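You operate a simulated robot arm through the tools that you are given. There is no shell and no other tool. Be economical: measure what you need, move in short steps, check, and stop when the job is done.

You are at the controls of a simulated robot arm. One attempt, no reset.

TASK
Take the sensor from the drainer by the tap and put it on top of the tube piece with the orange band.
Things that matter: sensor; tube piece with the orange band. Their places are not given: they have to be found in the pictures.

The check looks at the end state, three seconds after you hand in, the way a careful person would. Anything else that was tipped, shoved, dropped, spilled or broken makes it a failure.

THE ROBOT
A 7-joint arm with a two-finger parallel gripper, fixed in place. Base frame: the origin is at the foot of the arm, x ahead of it, y to its left, z up; the work surface is at about z = 0.88. Lengths are in m, angles in degrees, forces in N, time in s.
With the tool pointing down near the work surface it reaches from about 0.3 to 0.7 m from the base axis. Its first joint turns from -66.0 to 66.0 degrees. Payload 1.57 kg.
The TCP is the grasp point between the finger pads, 0.03 m short of the fingertips. In the tool frame z runs along the fingers and y along their closing line. The gripper opens to 0.11 m. The fingers are 0.024 m wide and 0.012 m thick; the gripper's body (0.048 by 0.112 m) begins 0.078 m behind the TCP.
Orientation is that of the tool frame in the base frame, as a unit quaternion [x, y, z, w]. With the fingers straight down and closing along the base's y, the tool's x points along the base's -x, its y along +y and its z along -z.

THE INTERFACE
- The arm moves only by the tool send_rows. Its argument "rows" is a list of rows, each a list of 7 numbers: the closure, from 0 (fully open) to 1 (shut), then the shift along the tool's x, y, z in m, then the turn, a rotation vector about the tool's x, y, z in degrees. In form: [[gripper, tx, ty, tz, wx, wy, wz], ...]. A call has 1 to 20 rows; each row is the pose to reach, as a shift and turn from the pose commanded when the call began, along the tool's axes at that moment. A row lasts 0.2 s, in which the tool goes at most 0.05 m and 8.6 degrees; a call with a longer step from one row to the next is refused whole, and so is a gripper value outside its range. Where a pose cannot be reached the arm comes as near as it can. A force on the tool above 40 N (or 10 N above the force at the start of the call, whichever is more), or a blocked arm, ends the call early, and 0.2 s more pass. The fingers move at their own pace (about 0.108 m/s each) and stop on an object; they squeeze with about 41 N. The grip force told is the motor's: it shows also when the fingers shut on nothing. Time passes only in rows, and 0.2 s behind the last, so rows that repeat a pose let the fingers close. The reply holds the time, the measured pose of the TCP, the force on the tool along the base axes, the opening and the grip force, in the units named above and with some noise, and new pictures: "pictures" is both (left out), scene, wrist or none.
- Cameras (640 x 400 px; columns grow to the right, rows downward): "scene" is fixed at [0.1635, -0.399, 1.4198]; the picture's right is [0.73, -0.68, 0.00], its down [-0.34, -0.37, -0.86] and it looks along [0.59, 0.63, -0.51] (base axes); focal length 320 px, centre (320, 200). "wrist" rides on the gripper at [0.07, 0.016, -0.141] in the tool frame; the picture's right is [-0.23, 0.97, 0.00], its down [-0.85, -0.20, -0.48] and it looks along [-0.47, -0.11, 0.88] (tool axes); focal length 222 px, centre (320, 200).
- point_at(camera, pixels): for up to 12 pixels [column, row] of the newest picture of that camera ("zoom" is the newest enlarged one), the place [x, y, z] in the base frame of the surface seen there, good to about 0.002 m, but the place of the scene camera against the robot may be out by one fixed shift of up to 0.018 m in any direction. It takes no simulated time.
- close_up(camera, box): a new picture of the part [left, top, right, bottom] of that camera's present view, enlarged. It takes no simulated time.
- sign_off(): hands the job in; it is judged then, once.

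Work in short steps. Measure before you move; look again where a grasp or a placing could have gone wrong, and mend it. You have 60 turns and 170 pictures in all, those below and enlarged ones among them. Open the gripper and draw the arm clear of the work before you hand the job in, unless the task says otherwise; then end with one line.

The tools are called after ">>>" by a JSON object that holds its "op" and its "data". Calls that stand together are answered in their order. send_rows: Moves the arm, as the interface text tells. Its arguments: {"type":"object","properties":{"rows":{"type":"array"},"pictures":{"type":"string","enum":["both","scene","wrist","none"]}},"required":["rows"]} The other tools are called the same way: point_at (camera, pixels) gives the place of the surface under pixels of a picture; close_up (camera, box) takes an enlarged picture of a part of a camera's view; sign_off () hands the job in.

At the start:

```text
time: 0.0
tcp_pos: [0.404, -0.2299, 1.2377]
ee_rot: [0.0, 1.0, 0.0, 0.0]
force: [-0.6, 0.8, 0.4]
gripper_width: 0.1102
finger_force: 0.1
```

scene: 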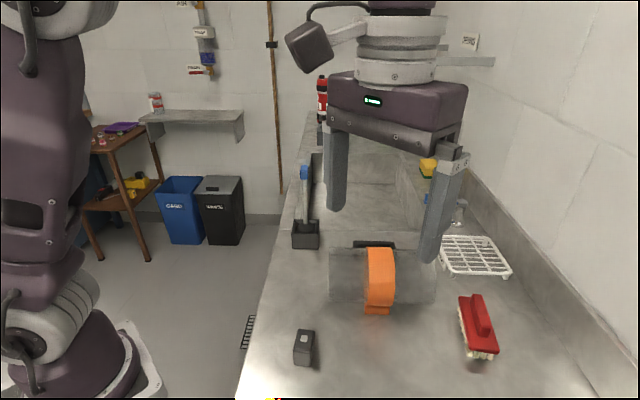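
wrist: 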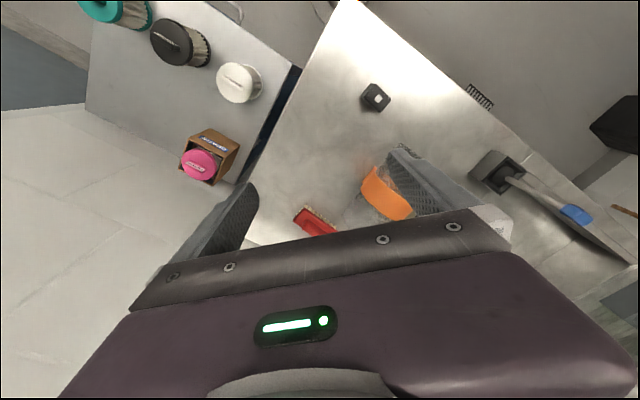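

The white drainer seems to be at about (475,255) in the scene picture and the orange-banded tube at (380,277). I enlarge both to find the sensor.

>>> {"op": "close_up", "data": {"camera": "scene", "box": [400, 140, 560, 300]}}

>>> {"op": "close_up", "data": {"camera": "scene", "box": [280, 220, 520, 380]}}

```text
2.50 times, centred on (480, 220) of scene
```

zoom: 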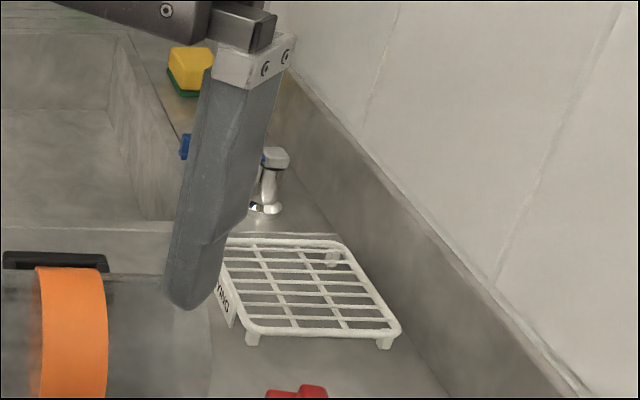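

```text
2.50 times, centred on (400, 300) of scene
```

zoom: 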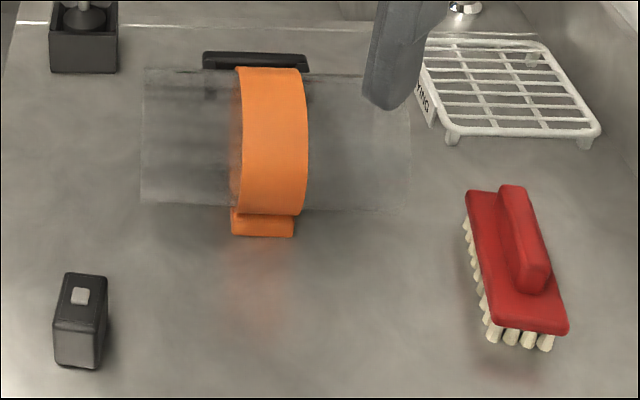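

The drainer looks empty so far, though a finger hides its left part. There is a dark block at (304,347) and a black bar behind the tube. I measure these places before moving the arm for a better view.

>>> {"op": "point_at", "data": {"camera": "scene", "pixels": [[304, 333], [304, 355], [380, 260], [380, 285], [345, 275], [415, 275], [375, 244], [377, 310], [475, 255], [478, 310], [305, 235], [458, 215]]}}

>>> {"op": "point_at", "data": {"camera": "wrist", "pixels": [[375, 95], [390, 195], [315, 222], [405, 150], [360, 210]]}}

>>> {"op": "close_up", "data": {"camera": "wrist", "box": [260, 60, 500, 240]}}

```text
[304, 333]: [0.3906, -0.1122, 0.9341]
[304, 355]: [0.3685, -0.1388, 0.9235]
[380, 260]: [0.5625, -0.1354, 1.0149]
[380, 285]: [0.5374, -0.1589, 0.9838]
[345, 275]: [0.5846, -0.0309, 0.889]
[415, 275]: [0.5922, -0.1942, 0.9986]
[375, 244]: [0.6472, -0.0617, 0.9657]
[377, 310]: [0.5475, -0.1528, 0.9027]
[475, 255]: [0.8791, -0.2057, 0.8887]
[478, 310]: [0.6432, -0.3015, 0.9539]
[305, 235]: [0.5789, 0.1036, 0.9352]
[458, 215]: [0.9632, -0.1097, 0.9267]
```

```text
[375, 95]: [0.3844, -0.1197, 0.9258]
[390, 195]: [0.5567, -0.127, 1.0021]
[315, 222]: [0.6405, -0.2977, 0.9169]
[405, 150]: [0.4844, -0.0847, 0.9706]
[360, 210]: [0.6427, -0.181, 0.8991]
```

```text
2.22 times, centred on (380, 150) of wrist
```

zoom: 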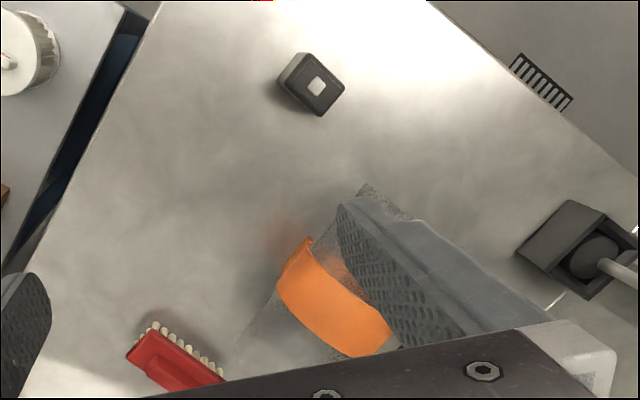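

The drainer sits at about x=0.88, beyond the arm's reach, and shows nothing on it yet. I move the arm to the left and up to uncover it, the tube and the black bar behind it.

>>> {"op": "send_rows", "data": {"rows": [[0, 0, 0.04, -0.02, 0, 0, 0], [0, 0.02, 0.08, -0.04, 0, 0, 0], [0, 0.04, 0.12, -0.06, 0, 0, 0], [0, 0.06, 0.16, -0.06, 0, 0, 0], [0, 0.06, 0.2, -0.06, 0, 0, 0], [0, 0.06, 0.24, -0.06, 0, 0, 0], [0, 0.06, 0.28, -0.06, 0, 0, 0]]}}

```text
time: 1.6
tcp_pos: [0.3443, 0.0504, 1.2981]
ee_rot: [0.0, 1.0, 0.0, 0.0]
force: [0.2, 0.6, 0.4]
gripper_width: 0.1099
finger_force: 0.1
```

scene: 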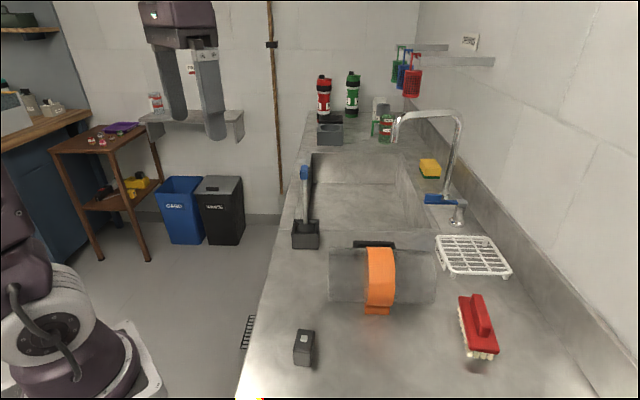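
wrist: 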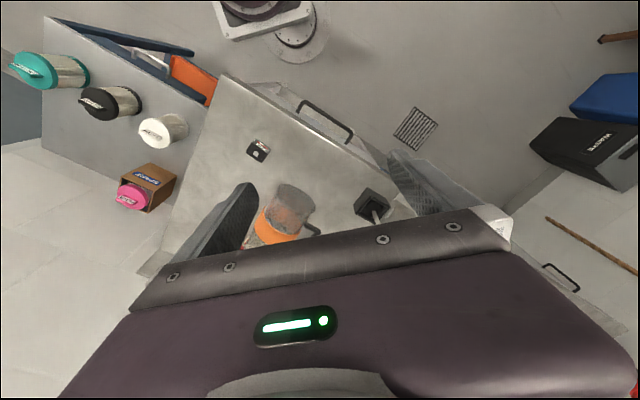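

The drainer is now uncovered. I enlarge the drainer and tap area, the dark block, and the tube.

>>> {"op": "close_up", "data": {"camera": "scene", "box": [420, 150, 540, 290]}}

>>> {"op": "close_up", "data": {"camera": "wrist", "box": [220, 120, 320, 180]}}

>>> {"op": "close_up", "data": {"camera": "scene", "box": [310, 225, 450, 325]}}

>>> {"op": "close_up", "data": {"camera": "scene", "box": [270, 315, 340, 375]}}

```text
2.86 times, centred on (480, 220) of scene
```

zoom: 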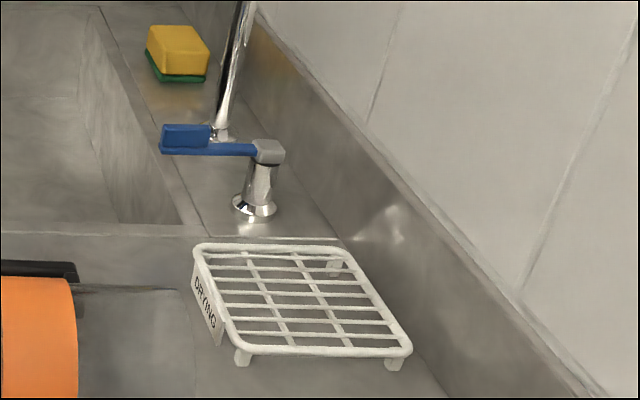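

```text
6.40 times, centred on (270, 150) of wrist
```

zoom: 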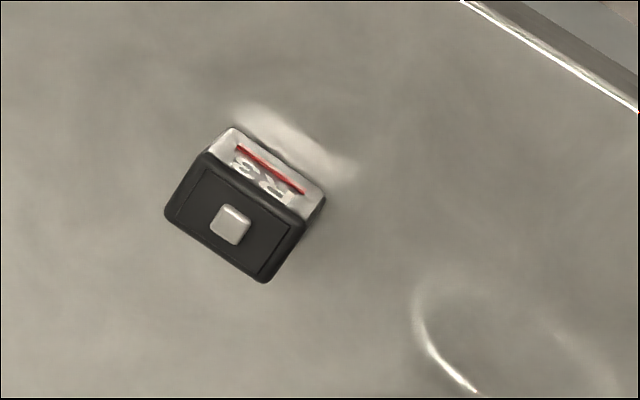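

```text
4.00 times, centred on (380, 275) of scene
```

zoom: 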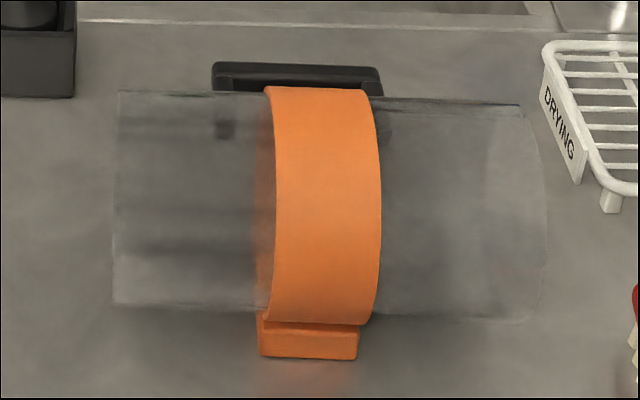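

```text
6.67 times, centred on (305, 345) of scene
```

zoom: 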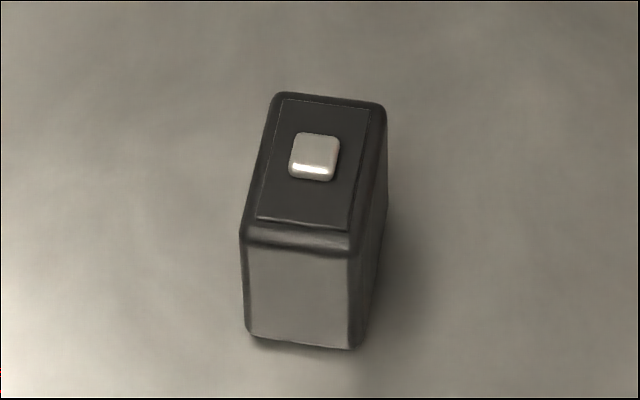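

The drainer marked "DRYING" is empty. The only sensor-like thing on the counter is the dark block with a button and a label on its base-facing side. Before deciding, I check the rest of the wrist view and the far end of the counter.

>>> {"op": "close_up", "data": {"camera": "wrist", "box": [0, 20, 240, 220]}}

>>> {"op": "close_up", "data": {"camera": "scene", "box": [290, 50, 450, 170]}}

>>> {"op": "close_up", "data": {"camera": "scene", "box": [0, 60, 180, 220]}}

>>> {"op": "close_up", "data": {"camera": "wrist", "box": [245, 135, 275, 160]}}

>>> {"op": "close_up", "data": {"camera": "wrist", "box": [230, 160, 400, 260]}}

```text
2.00 times, centred on (120, 120) of wrist
```

zoom: 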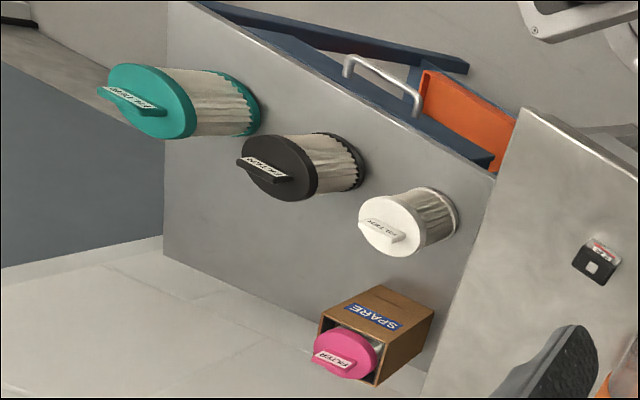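

```text
3.33 times, centred on (370, 110) of scene
```

zoom: 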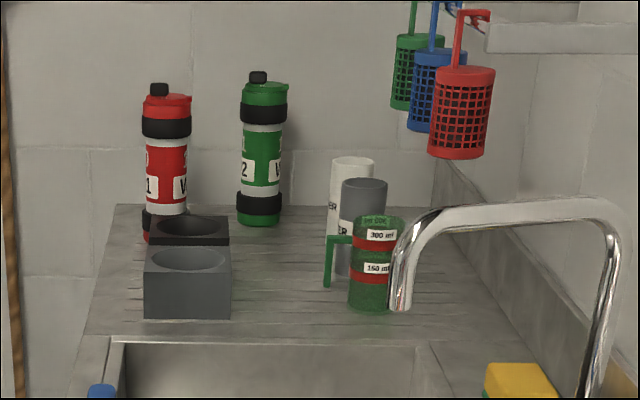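

```text
2.50 times, centred on (90, 140) of scene
```

zoom: 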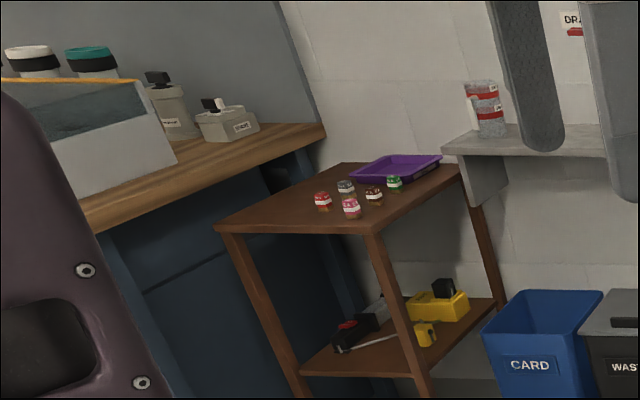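

```text
16.00 times, centred on (260, 148) of wrist
```

zoom: 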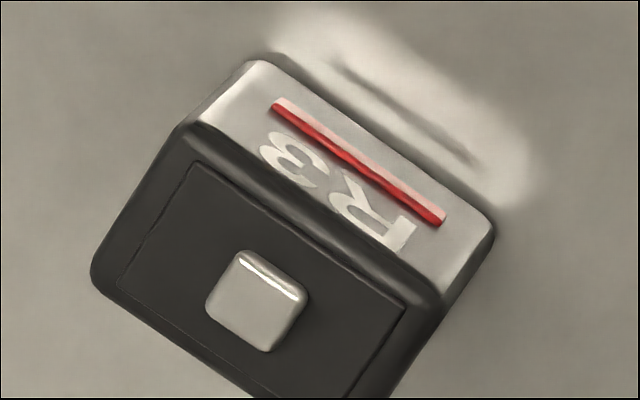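

```text
3.76 times, centred on (315, 210) of wrist
```

zoom: 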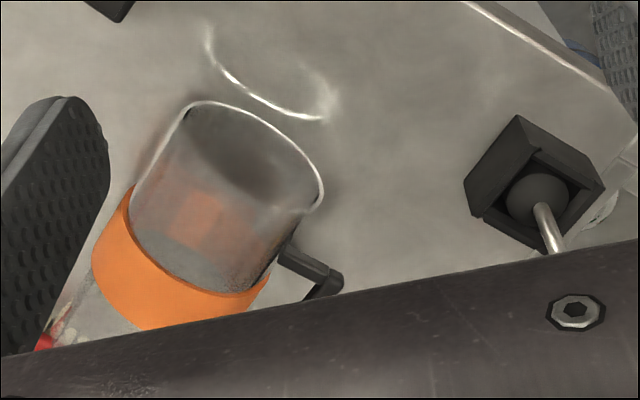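

The block marked "R3", with a red stripe and a button, is the only sensor-like thing in reach, so I take it to be the sensor even though it is not in the drainer. I go above it at z≈1.15 for a close look.

>>> {"op": "send_rows", "data": {"rows": [[0, 0, -0.035, 0.02, 0, 0, 0], [0, 0, -0.07, 0.05, 0, 0, 0], [0, -0.01, -0.105, 0.08, 0, 0, 0], [0, -0.016, -0.14, 0.11, 0, 0, 0], [0, -0.016, -0.17, 0.14, 0, 0, 0], [0, -0.016, -0.17, 0.14, 0, 0, 0]]}}

```text
time: 3.0
tcp_pos: [0.3595, -0.119, 1.1559]
ee_rot: [0.0, 1.0, -0.001, 0.0]
force: [1.3, 0.4, -0.9]
gripper_width: 0.11
finger_force: 0.0
```

scene: 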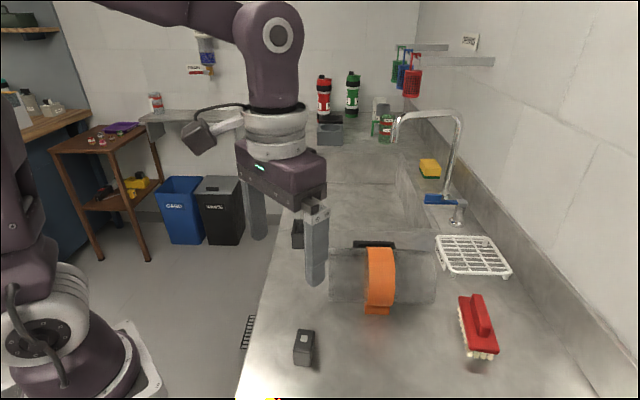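
wrist: 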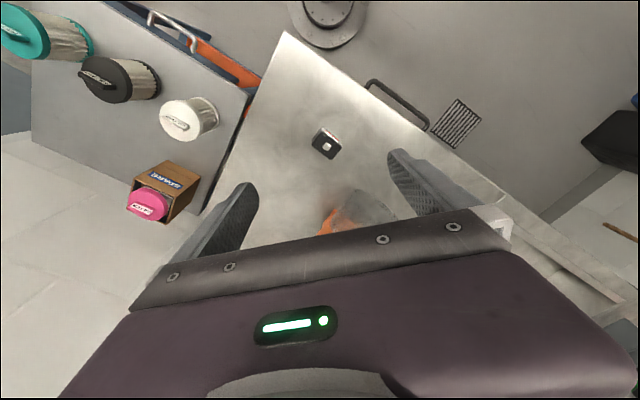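

The block is at about (326,143) in the wrist picture. I enlarge it to read its corners.

>>> {"op": "close_up", "data": {"camera": "wrist", "box": [302, 120, 350, 168]}}

```text
8.33 times, centred on (326, 144) of wrist
```

zoom: 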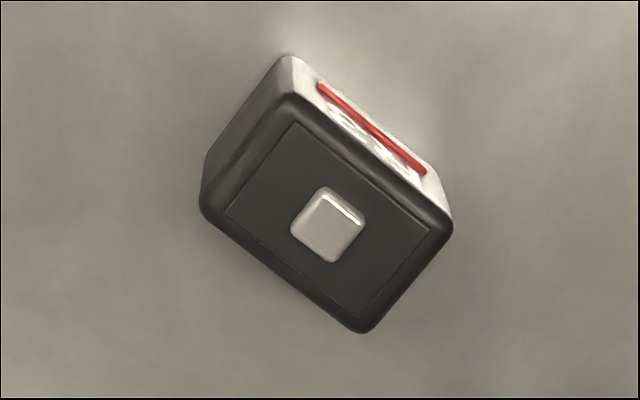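

I read the top face's corners, the button, and the counter beside the block.

>>> {"op": "point_at", "data": {"camera": "zoom", "pixels": [[293, 112], [434, 226], [360, 318], [214, 206], [328, 226], [290, 62], [440, 195], [500, 250], [200, 320], [345, 75], [375, 140], [228, 140]]}}

```text
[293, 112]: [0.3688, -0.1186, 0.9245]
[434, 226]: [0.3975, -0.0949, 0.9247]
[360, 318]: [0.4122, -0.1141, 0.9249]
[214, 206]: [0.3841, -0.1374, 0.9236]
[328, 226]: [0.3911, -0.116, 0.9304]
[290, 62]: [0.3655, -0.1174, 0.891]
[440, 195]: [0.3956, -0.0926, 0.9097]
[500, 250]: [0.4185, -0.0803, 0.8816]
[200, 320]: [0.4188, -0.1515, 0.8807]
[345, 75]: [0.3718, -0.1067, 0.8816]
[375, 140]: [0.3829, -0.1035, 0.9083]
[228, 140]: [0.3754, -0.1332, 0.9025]
```

Block: top z≈0.925, base 0.881, centre ≈(0.3907,-0.1163), long axis at about 39.5° and roughly 0.04×0.028 in plan. I use its button and corners to find the scene camera's shift, and read the band in the same picture.

>>> {"op": "close_up", "data": {"camera": "scene", "box": [270, 315, 340, 375]}}

>>> {"op": "point_at", "data": {"camera": "zoom", "pixels": [[316, 152], [275, 105], [378, 112], [250, 228], [350, 238]]}}

>>> {"op": "point_at", "data": {"camera": "scene", "pixels": [[370, 250], [370, 256], [370, 265], [370, 275], [370, 290], [370, 302], [392, 250], [392, 256], [392, 265], [392, 275], [392, 290], [392, 302]]}}

```text
6.67 times, centred on (305, 345) of scene
```

zoom: 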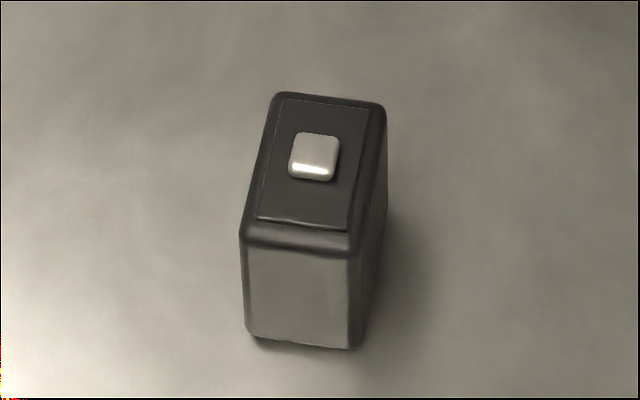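

```text
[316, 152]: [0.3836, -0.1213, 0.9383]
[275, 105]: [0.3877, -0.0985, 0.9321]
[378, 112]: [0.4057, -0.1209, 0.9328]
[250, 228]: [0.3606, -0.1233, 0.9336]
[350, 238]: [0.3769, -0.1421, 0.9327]
```

```text
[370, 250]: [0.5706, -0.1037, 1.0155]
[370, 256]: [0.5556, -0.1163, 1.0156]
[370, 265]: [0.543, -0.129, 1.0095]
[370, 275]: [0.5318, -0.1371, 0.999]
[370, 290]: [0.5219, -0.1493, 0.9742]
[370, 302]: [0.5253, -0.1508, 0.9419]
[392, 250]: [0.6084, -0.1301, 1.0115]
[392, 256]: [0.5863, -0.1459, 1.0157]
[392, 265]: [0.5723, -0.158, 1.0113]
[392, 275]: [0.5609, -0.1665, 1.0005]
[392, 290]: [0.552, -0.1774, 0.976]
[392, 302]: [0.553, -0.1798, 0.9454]
```

Comparing the button gives scene minus true ≈ (-0.0075,-0.005,+0.008). The true band top is therefore at z≈1.008, with the tube axis at about -45 to -48° in plan. I now turn the tool 38.4° so the fingers close across the block's short side, and come down to z≈1.04 above it.

>>> {"op": "send_rows", "data": {"rows": [[0, -0.008, 0.0, 0.02, 0, 0, -8], [0, -0.016, 0.001, 0.04, 0, 0, -16], [0, -0.024, 0.002, 0.06, 0, 0, -24], [0, -0.031, 0.003, 0.09, 0, 0, -32], [0, -0.031, 0.003, 0.11, 0, 0, -38.4], [0, -0.031, 0.003, 0.11, 0, 0, -38.4]]}}

```text
time: 4.4
tcp_pos: [0.3908, -0.1177, 1.0467]
ee_rot: [-0.33, 0.944, 0.0, 0.0]
force: [0.1, 0.3, -0.1]
gripper_width: 0.1098
finger_force: 0.0
```

scene: 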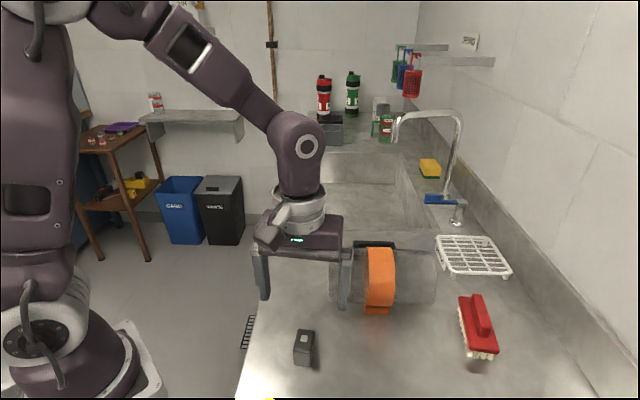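
wrist: 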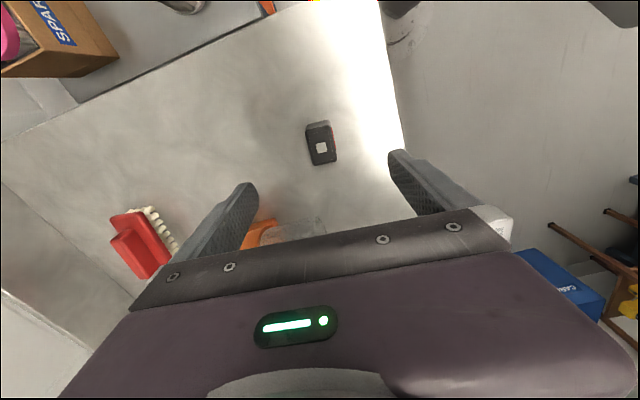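

The block is between the fingers at (320,147). I re-measure it from this nearer view before going down.

>>> {"op": "close_up", "data": {"camera": "wrist", "box": [290, 115, 350, 175]}}

>>> {"op": "point_at", "data": {"camera": "wrist", "pixels": [[309, 129], [330, 128], [334, 160], [314, 163], [321, 147]]}}

```text
6.67 times, centred on (320, 145) of wrist
```

zoom: 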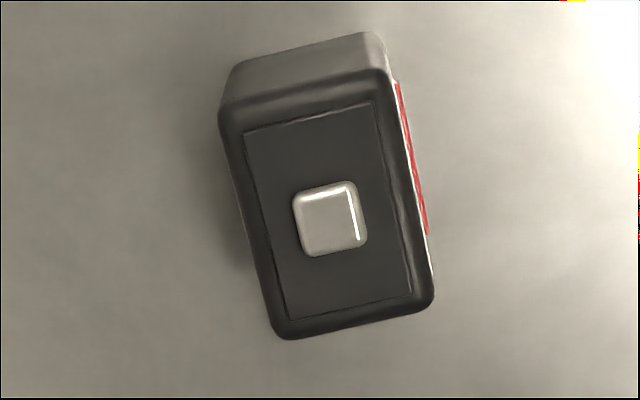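

```text
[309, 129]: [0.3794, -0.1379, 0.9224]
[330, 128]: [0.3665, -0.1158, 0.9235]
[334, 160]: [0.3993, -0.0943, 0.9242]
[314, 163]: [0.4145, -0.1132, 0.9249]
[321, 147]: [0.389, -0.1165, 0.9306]
```

The block is square to the fingers with its centre at ≈(0.390,-0.1158). I shift 2 mm, descend to z≈0.918 and close.

>>> {"op": "send_rows", "data": {"rows": [[0, 0, 0.002, 0.035, 0, 0, 0], [0, 0, 0.002, 0.07, 0, 0, 0], [0, 0, 0.002, 0.1, 0, 0, 0], [0, 0, 0.002, 0.118, 0, 0, 0], [0, 0, 0.002, 0.129, 0, 0, 0], [0, 0, 0.002, 0.129, 0, 0, 0]]}}

>>> {"op": "send_rows", "data": {"rows": [[0.4, 0, 0, 0, 0, 0, 0], [0.7, 0, 0, 0, 0, 0, 0], [1, 0, 0, 0, 0, 0, 0], [1, 0, 0, 0, 0, 0, 0], [1, 0, 0, 0, 0, 0, 0]]}}

```text
time: 5.8
tcp_pos: [0.3898, -0.1157, 0.9182]
ee_rot: [-0.329, 0.944, 0.0, 0.0]
force: [0.0, -0.7, -0.3]
gripper_width: 0.1101
finger_force: 0.2
```

scene: 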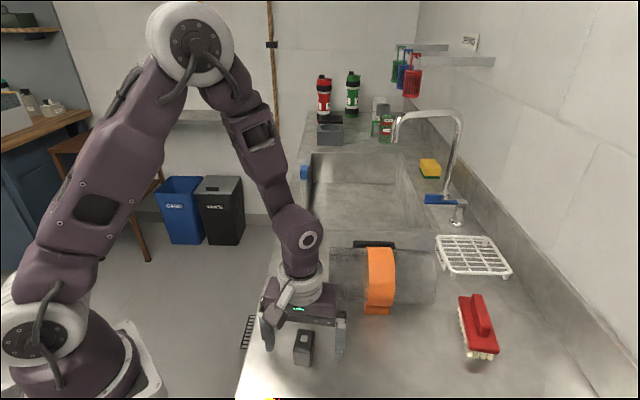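
wrist: 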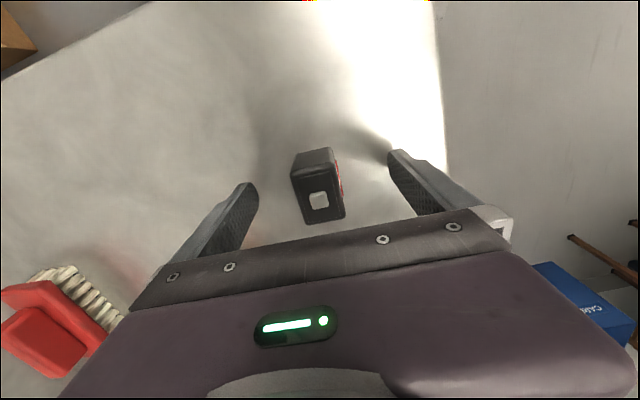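

```text
time: 7.0
tcp_pos: [0.3898, -0.1147, 0.9184]
ee_rot: [-0.329, 0.944, 0.0, 0.0]
force: [0.3, 0.7, 0.5]
gripper_width: 0.0313
finger_force: 39.7
```

scene: 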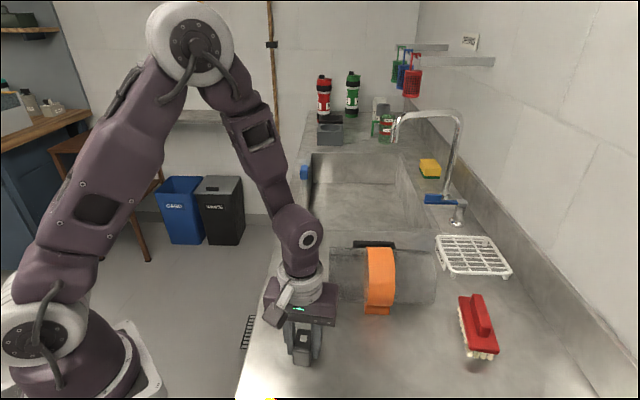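
wrist: 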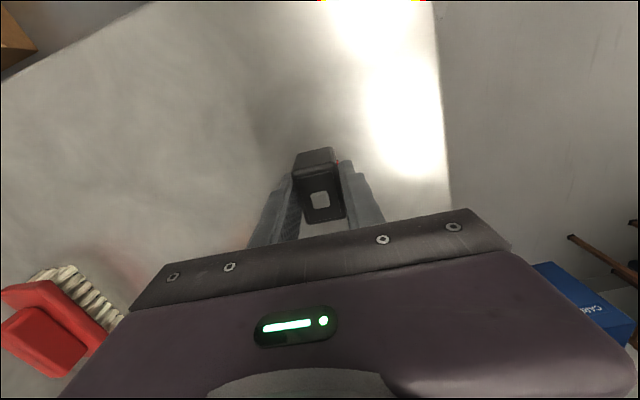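

The grip holds (opening 0.031, 39.7 N). I lift to z≈1.18 and carry it above the tube, a little past the band, to view the band with the wrist camera.

>>> {"op": "send_rows", "data": {"rows": [[1, 0, 0, -0.02, 0, 0, 0], [1, 0, 0, -0.06, 0, 0, 0], [1, 0, 0, -0.1, 0, 0, 0], [1, 0, 0, -0.14, 0, 0, 0], [1, 0, 0, -0.18, 0, 0, 0], [1, 0, 0, -0.22, 0, 0, 0], [1, 0, 0, -0.26, 0, 0, 0], [1, -0.029, -0.02, -0.26, 0, 0, 0], [1, -0.058, -0.04, -0.26, 0, 0, 0], [1, -0.087, -0.06, -0.26, 0, 0, 0], [1, -0.116, -0.08, -0.26, 0, 0, 0], [1, -0.146, -0.1, -0.26, 0, 0, 0], [1, -0.176, -0.122, -0.26, 0, 0, 0], [1, -0.176, -0.122, -0.26, 0, 0, 0]]}}

```text
time: 10.0
tcp_pos: [0.603, -0.1025, 1.1791]
ee_rot: [-0.329, 0.944, 0.001, -0.001]
force: [0.8, -0.2, -0.7]
gripper_width: 0.0315
finger_force: 39.9
```

scene: 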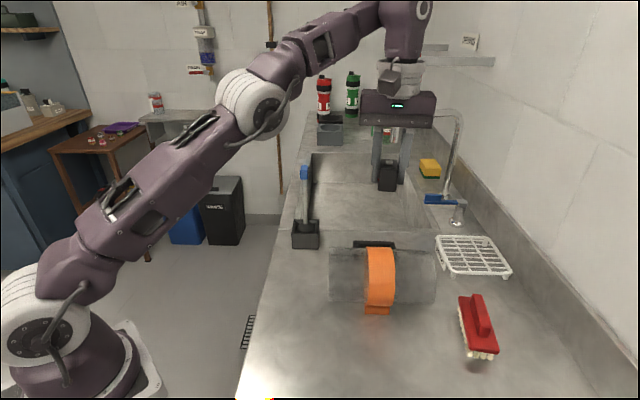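
wrist: 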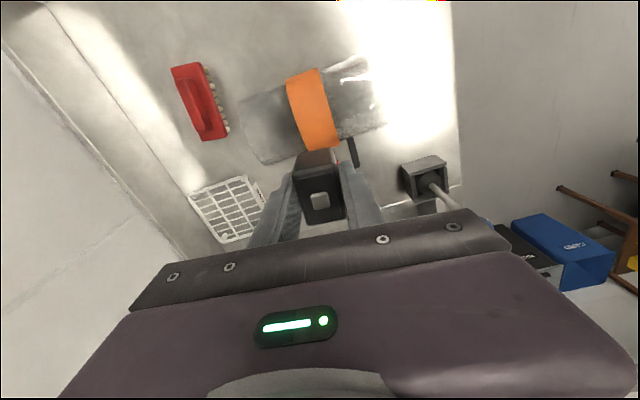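

The band is in clear view at (312,108). I enlarge it and read points along both of its edges.

>>> {"op": "close_up", "data": {"camera": "wrist", "box": [232, 50, 392, 170]}}

>>> {"op": "point_at", "data": {"camera": "wrist", "pixels": [[292, 85], [297, 100], [302, 115], [307, 130], [313, 146], [318, 78], [321, 90], [326, 105], [330, 120], [335, 135], [305, 75], [312, 105]]}}

```text
3.33 times, centred on (312, 110) of wrist
```

zoom: 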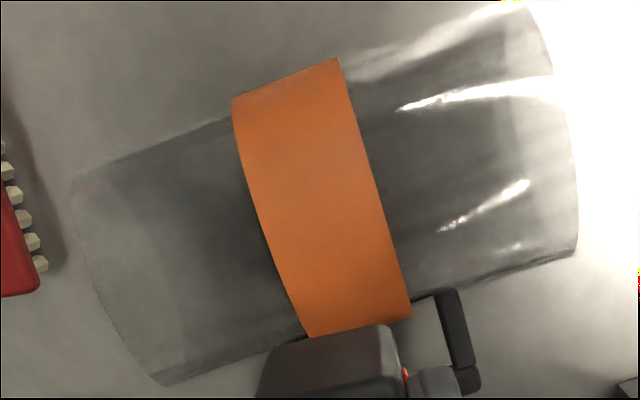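

```text
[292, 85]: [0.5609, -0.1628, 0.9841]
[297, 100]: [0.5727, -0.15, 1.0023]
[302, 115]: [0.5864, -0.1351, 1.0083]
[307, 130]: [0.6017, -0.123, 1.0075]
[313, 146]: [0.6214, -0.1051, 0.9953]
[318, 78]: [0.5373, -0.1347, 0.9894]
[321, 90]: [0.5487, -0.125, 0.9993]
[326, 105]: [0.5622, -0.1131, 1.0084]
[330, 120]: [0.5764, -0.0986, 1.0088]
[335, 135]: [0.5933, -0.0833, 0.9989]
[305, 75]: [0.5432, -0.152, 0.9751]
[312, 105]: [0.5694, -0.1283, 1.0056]
```

The fit gives the band's top line through ≈(0.581,-0.117), z≈1.009, with the tube axis at -47° and a band width of 0.034. I centre over it, turn 4.6° to align, and come down to about 1.5 cm above contact (block bottom = TCP − 0.037).

>>> {"op": "send_rows", "data": {"rows": [[1, 0.013, 0.001, 0.0, 0, 0, -2.3], [1, 0.0263, 0.0023, 0.02, 0, 0, -4.6], [1, 0.0263, 0.0023, 0.05, 0, 0, -4.6], [1, 0.0263, 0.0023, 0.08, 0, 0, -4.6], [1, 0.0263, 0.0023, 0.105, 0, 0, -4.6], [1, 0.0263, 0.0023, 0.119, 0, 0, -4.6], [1, 0.0263, 0.0023, 0.119, 0, 0, -4.6]]}}

>>> {"op": "close_up", "data": {"camera": "scene", "box": [320, 190, 440, 310]}}

```text
time: 11.6
tcp_pos: [0.5816, -0.1157, 1.0597]
ee_rot: [-0.366, 0.931, 0.0, 0.0]
force: [0.1, 0.1, -1.6]
gripper_width: 0.0312
finger_force: 40.0
```

scene: 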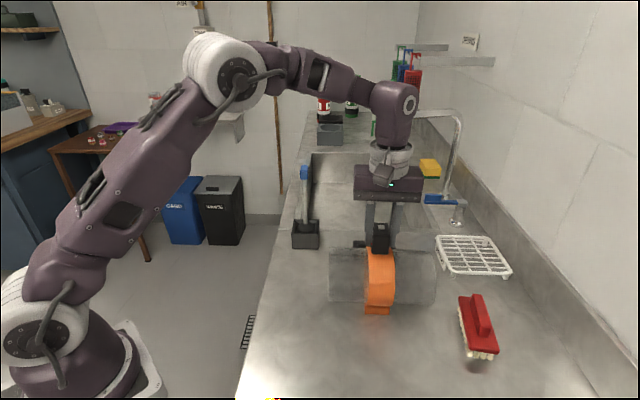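
wrist: 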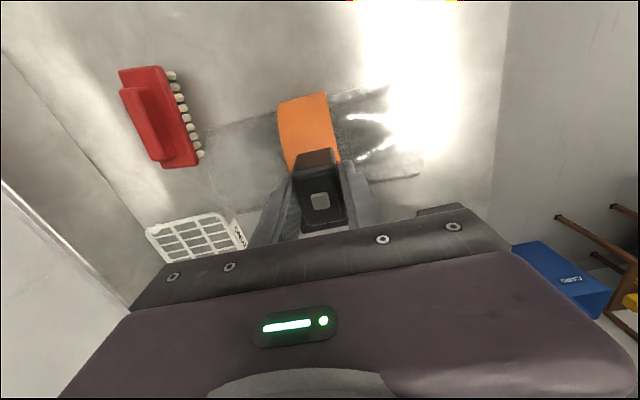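

```text
3.33 times, centred on (380, 250) of scene
```

zoom: 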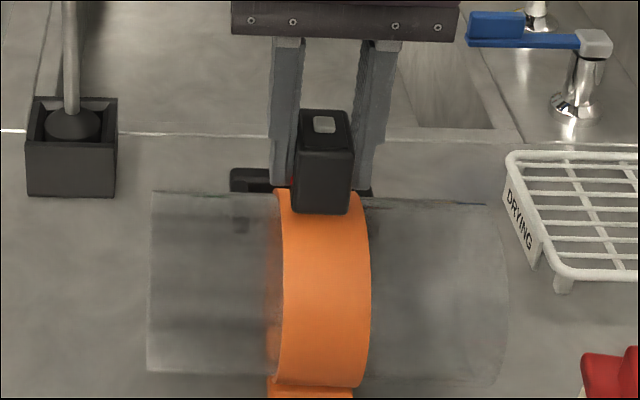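

The block hangs centred over the band, within about 1 mm. I lower in small steps until contact.

>>> {"op": "send_rows", "data": {"rows": [[1, 0.001, 0, 0.004, 0, 0, 0], [1, 0.001, 0, 0.008, 0, 0, 0], [1, 0.001, 0, 0.011, 0, 0, 0], [1, 0.001, 0, 0.012, 0, 0, 0], [1, 0.001, 0, 0.012, 0, 0, 0]], "pictures": "none"}}

>>> {"op": "close_up", "data": {"camera": "scene", "box": [340, 215, 420, 275]}}

```text
time: 12.8
tcp_pos: [0.5809, -0.1166, 1.0477]
ee_rot: [-0.367, 0.93, 0.0, 0.0]
force: [0.2, 0.1, -1.2]
gripper_width: 0.0311
finger_force: 39.7
```

```text
6.67 times, centred on (380, 245) of scene
```

zoom: 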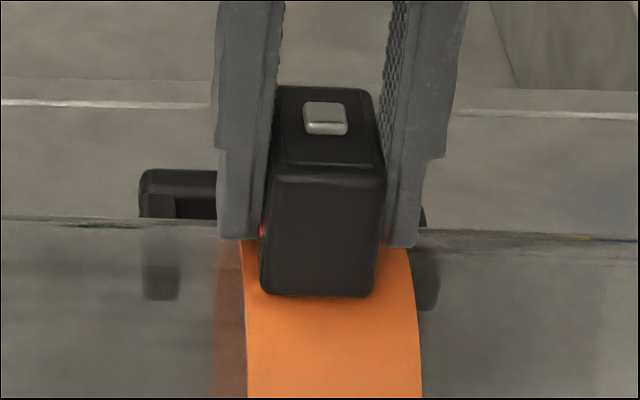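

No contact force yet at z=1.0477. I go on down by 1 mm steps and watch the force.

>>> {"op": "send_rows", "data": {"rows": [[1, 0, 0, 0.0005, 0, 0, 0], [1, 0, 0, 0.001, 0, 0, 0], [1, 0, 0, 0.001, 0, 0, 0]], "pictures": "none"}}

>>> {"op": "send_rows", "data": {"rows": [[1, 0, 0, 0.0005, 0, 0, 0], [1, 0, 0, 0.001, 0, 0, 0], [1, 0, 0, 0.001, 0, 0, 0]], "pictures": "none"}}

```text
time: 13.6
tcp_pos: [0.5814, -0.1176, 1.0463]
ee_rot: [-0.367, 0.93, -0.001, 0.0]
force: [0.4, -0.4, -1.4]
gripper_width: 0.0316
finger_force: 39.8
```

```text
time: 14.4
tcp_pos: [0.5813, -0.1167, 1.0463]
ee_rot: [-0.366, 0.931, 0.0, 0.0]
force: [0.3, -1.0, -1.5]
gripper_width: 0.0317
finger_force: 40.1
```

Still only the carried weight (~-1.5 N). I lower another millimetre at a time.

>>> {"op": "send_rows", "data": {"rows": [[1, 0, 0, 0.0005, 0, 0, 0], [1, 0, 0, 0.001, 0, 0, 0], [1, 0, 0, 0.001, 0, 0, 0]], "pictures": "none"}}

>>> {"op": "close_up", "data": {"camera": "scene", "box": [340, 215, 420, 275]}}

```text
time: 15.2
tcp_pos: [0.5813, -0.1177, 1.0454]
ee_rot: [-0.367, 0.93, 0.0, -0.001]
force: [-0.8, 0.3, -0.7]
gripper_width: 0.0311
finger_force: 40.0
```

```text
6.67 times, centred on (380, 245) of scene
```

zoom: 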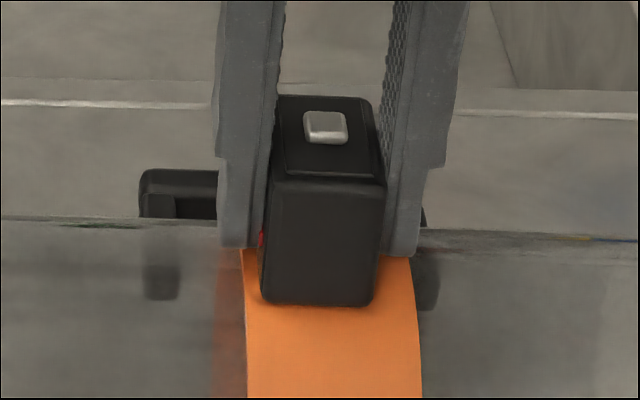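

The force has changed slightly (-0.7), so contact may be near. One more millimetre twice.

>>> {"op": "send_rows", "data": {"rows": [[1, 0, 0, 0.0005, 0, 0, 0], [1, 0, 0, 0.001, 0, 0, 0], [1, 0, 0, 0.001, 0, 0, 0]], "pictures": "none"}}

```text
time: 16.0
tcp_pos: [0.5807, -0.1174, 1.0437]
ee_rot: [-0.366, 0.931, 0.0, 0.0]
force: [0.4, 0.2, -0.5]
gripper_width: 0.0314
finger_force: 39.8
```

>>> {"op": "send_rows", "data": {"rows": [[1, 0, 0, 0.0005, 0, 0, 0], [1, 0, 0, 0.001, 0, 0, 0], [1, 0, 0, 0.001, 0, 0, 0]], "pictures": "none"}}

>>> {"op": "close_up", "data": {"camera": "scene", "box": [340, 215, 420, 275]}}

```text
time: 16.8
tcp_pos: [0.5809, -0.117, 1.0437]
ee_rot: [-0.366, 0.931, 0.0, 0.001]
force: [-1.4, 0.8, 10.7]
gripper_width: 0.0311
finger_force: 40.5
```

```text
6.67 times, centred on (380, 245) of scene
```

zoom: 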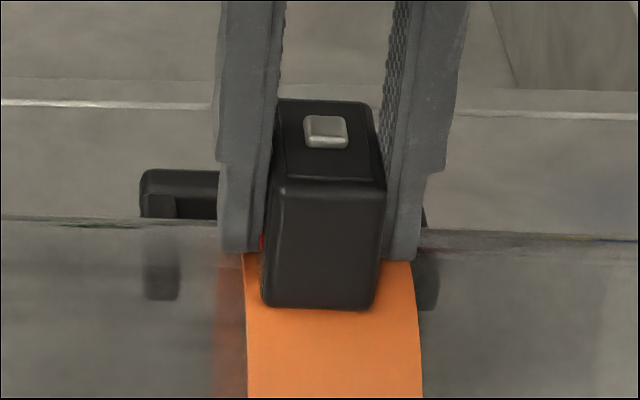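

Contact: 10.7 N upward with the block flat on the band. I ease off 0.7 mm and open the fingers slowly.

>>> {"op": "send_rows", "data": {"rows": [[1, 0, 0, -0.0007, 0, 0, 0], [1, 0, 0, -0.0007, 0, 0, 0], [0.72, 0, 0, -0.0007, 0, 0, 0], [0.7, 0, 0, -0.0007, 0, 0, 0], [0.68, 0, 0, -0.0007, 0, 0, 0], [0.65, 0, 0, -0.0007, 0, 0, 0], [0.6, 0, 0, -0.0007, 0, 0, 0], [0.5, 0, 0, -0.0007, 0, 0, 0], [0.4, 0, 0, -0.0007, 0, 0, 0]]}}

>>> {"op": "close_up", "data": {"camera": "scene", "box": [340, 215, 420, 275]}}

```text
time: 18.8
tcp_pos: [0.5804, -0.1176, 1.0436]
ee_rot: [-0.367, 0.93, 0.0, 0.0]
force: [0.0, -0.2, -0.5]
gripper_width: 0.0659
finger_force: 0.0
```

scene: 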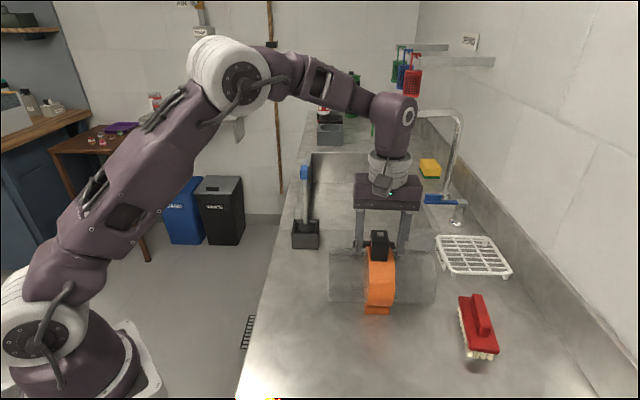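
wrist: 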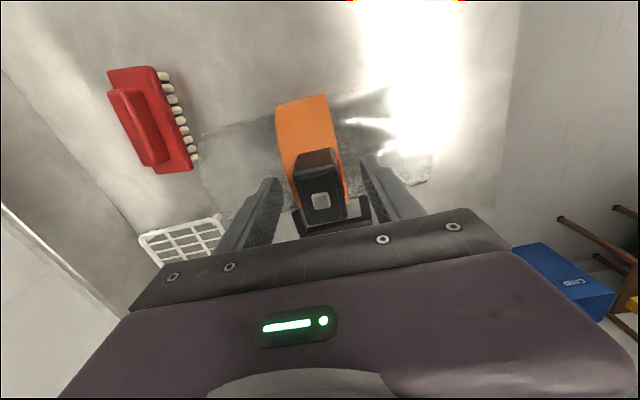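

```text
6.67 times, centred on (380, 245) of scene
```

zoom: 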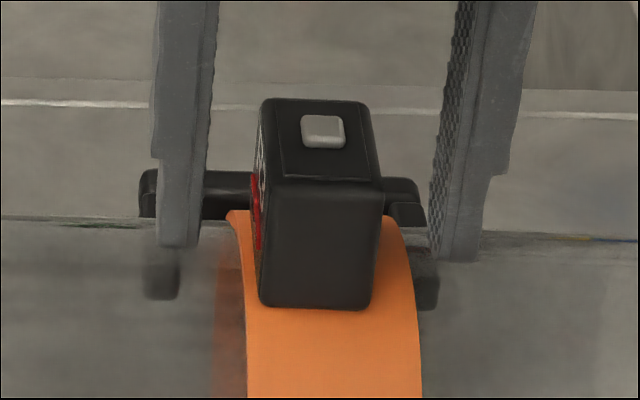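

The block stands on the band by itself. I retract straight up, then back toward the base, and check that it stays put.

>>> {"op": "send_rows", "data": {"rows": [[0.4, 0, 0, -0.01, 0, 0, 0], [0.4, 0, 0, -0.03, 0, 0, 0], [0.3, 0, 0, -0.06, 0, 0, 0], [0, 0, 0, -0.1, 0, 0, 0], [0, 0, 0, -0.14, 0, 0, 0], [0, 0, 0, -0.18, 0, 0, 0], [0, 0.03, 0, -0.2, 0, 0, 0], [0, 0.06, 0.02, -0.2, 0, 0, 0], [0, 0.09, 0.05, -0.2, 0, 0, 0], [0, 0.12, 0.08, -0.2, 0, 0, 0], [0, 0.12, 0.11, -0.2, 0, 0, 0], [0, 0.12, 0.11, -0.2, 0, 0, 0], [0, 0.12, 0.11, -0.2, 0, 0, 0]]}}

>>> {"op": "close_up", "data": {"camera": "scene", "box": [340, 215, 420, 275]}}

```text
time: 21.6
tcp_pos: [0.4187, -0.1195, 1.2443]
ee_rot: [-0.367, 0.93, 0.0, 0.0]
force: [-0.6, -0.1, -0.9]
gripper_width: 0.11
finger_force: 0.0
out of reach, approached as far as the arm can: row 6, 7
```

scene: 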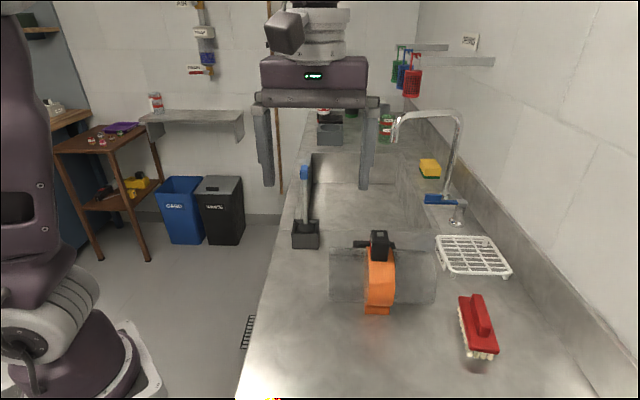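
wrist: 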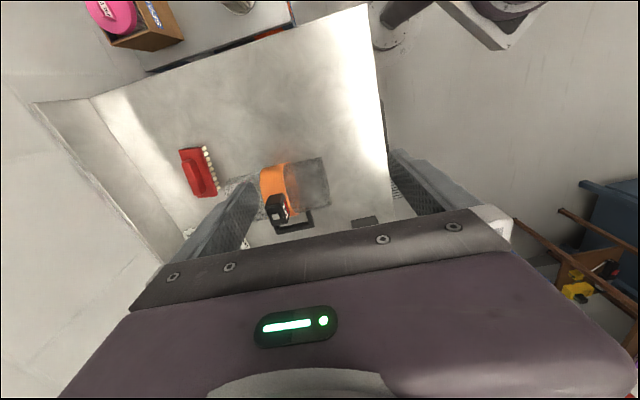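

```text
6.67 times, centred on (380, 245) of scene
```

zoom: 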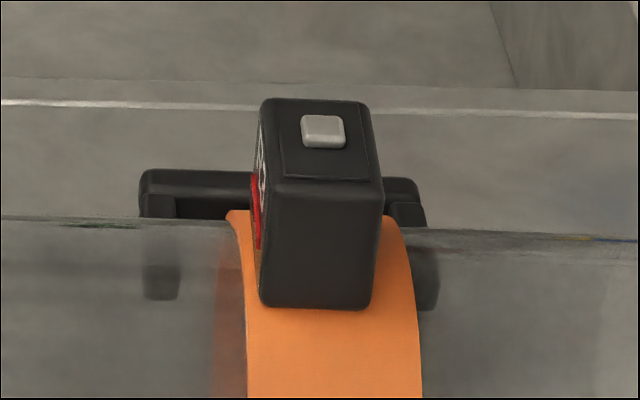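

The block has not moved since release (button still at the same pixel), nothing else was disturbed, and the arm is clear with the gripper open. I hand in.

>>> {"op": "sign_off", "data": {}}

```text
The job is handed in.
```

I put the sensor on top of the orange-banded tube piece, where it stands steady. It was not in the drainer, which was empty: I took the block marked "R3" from the counter, the only sensor-like thing within reach.
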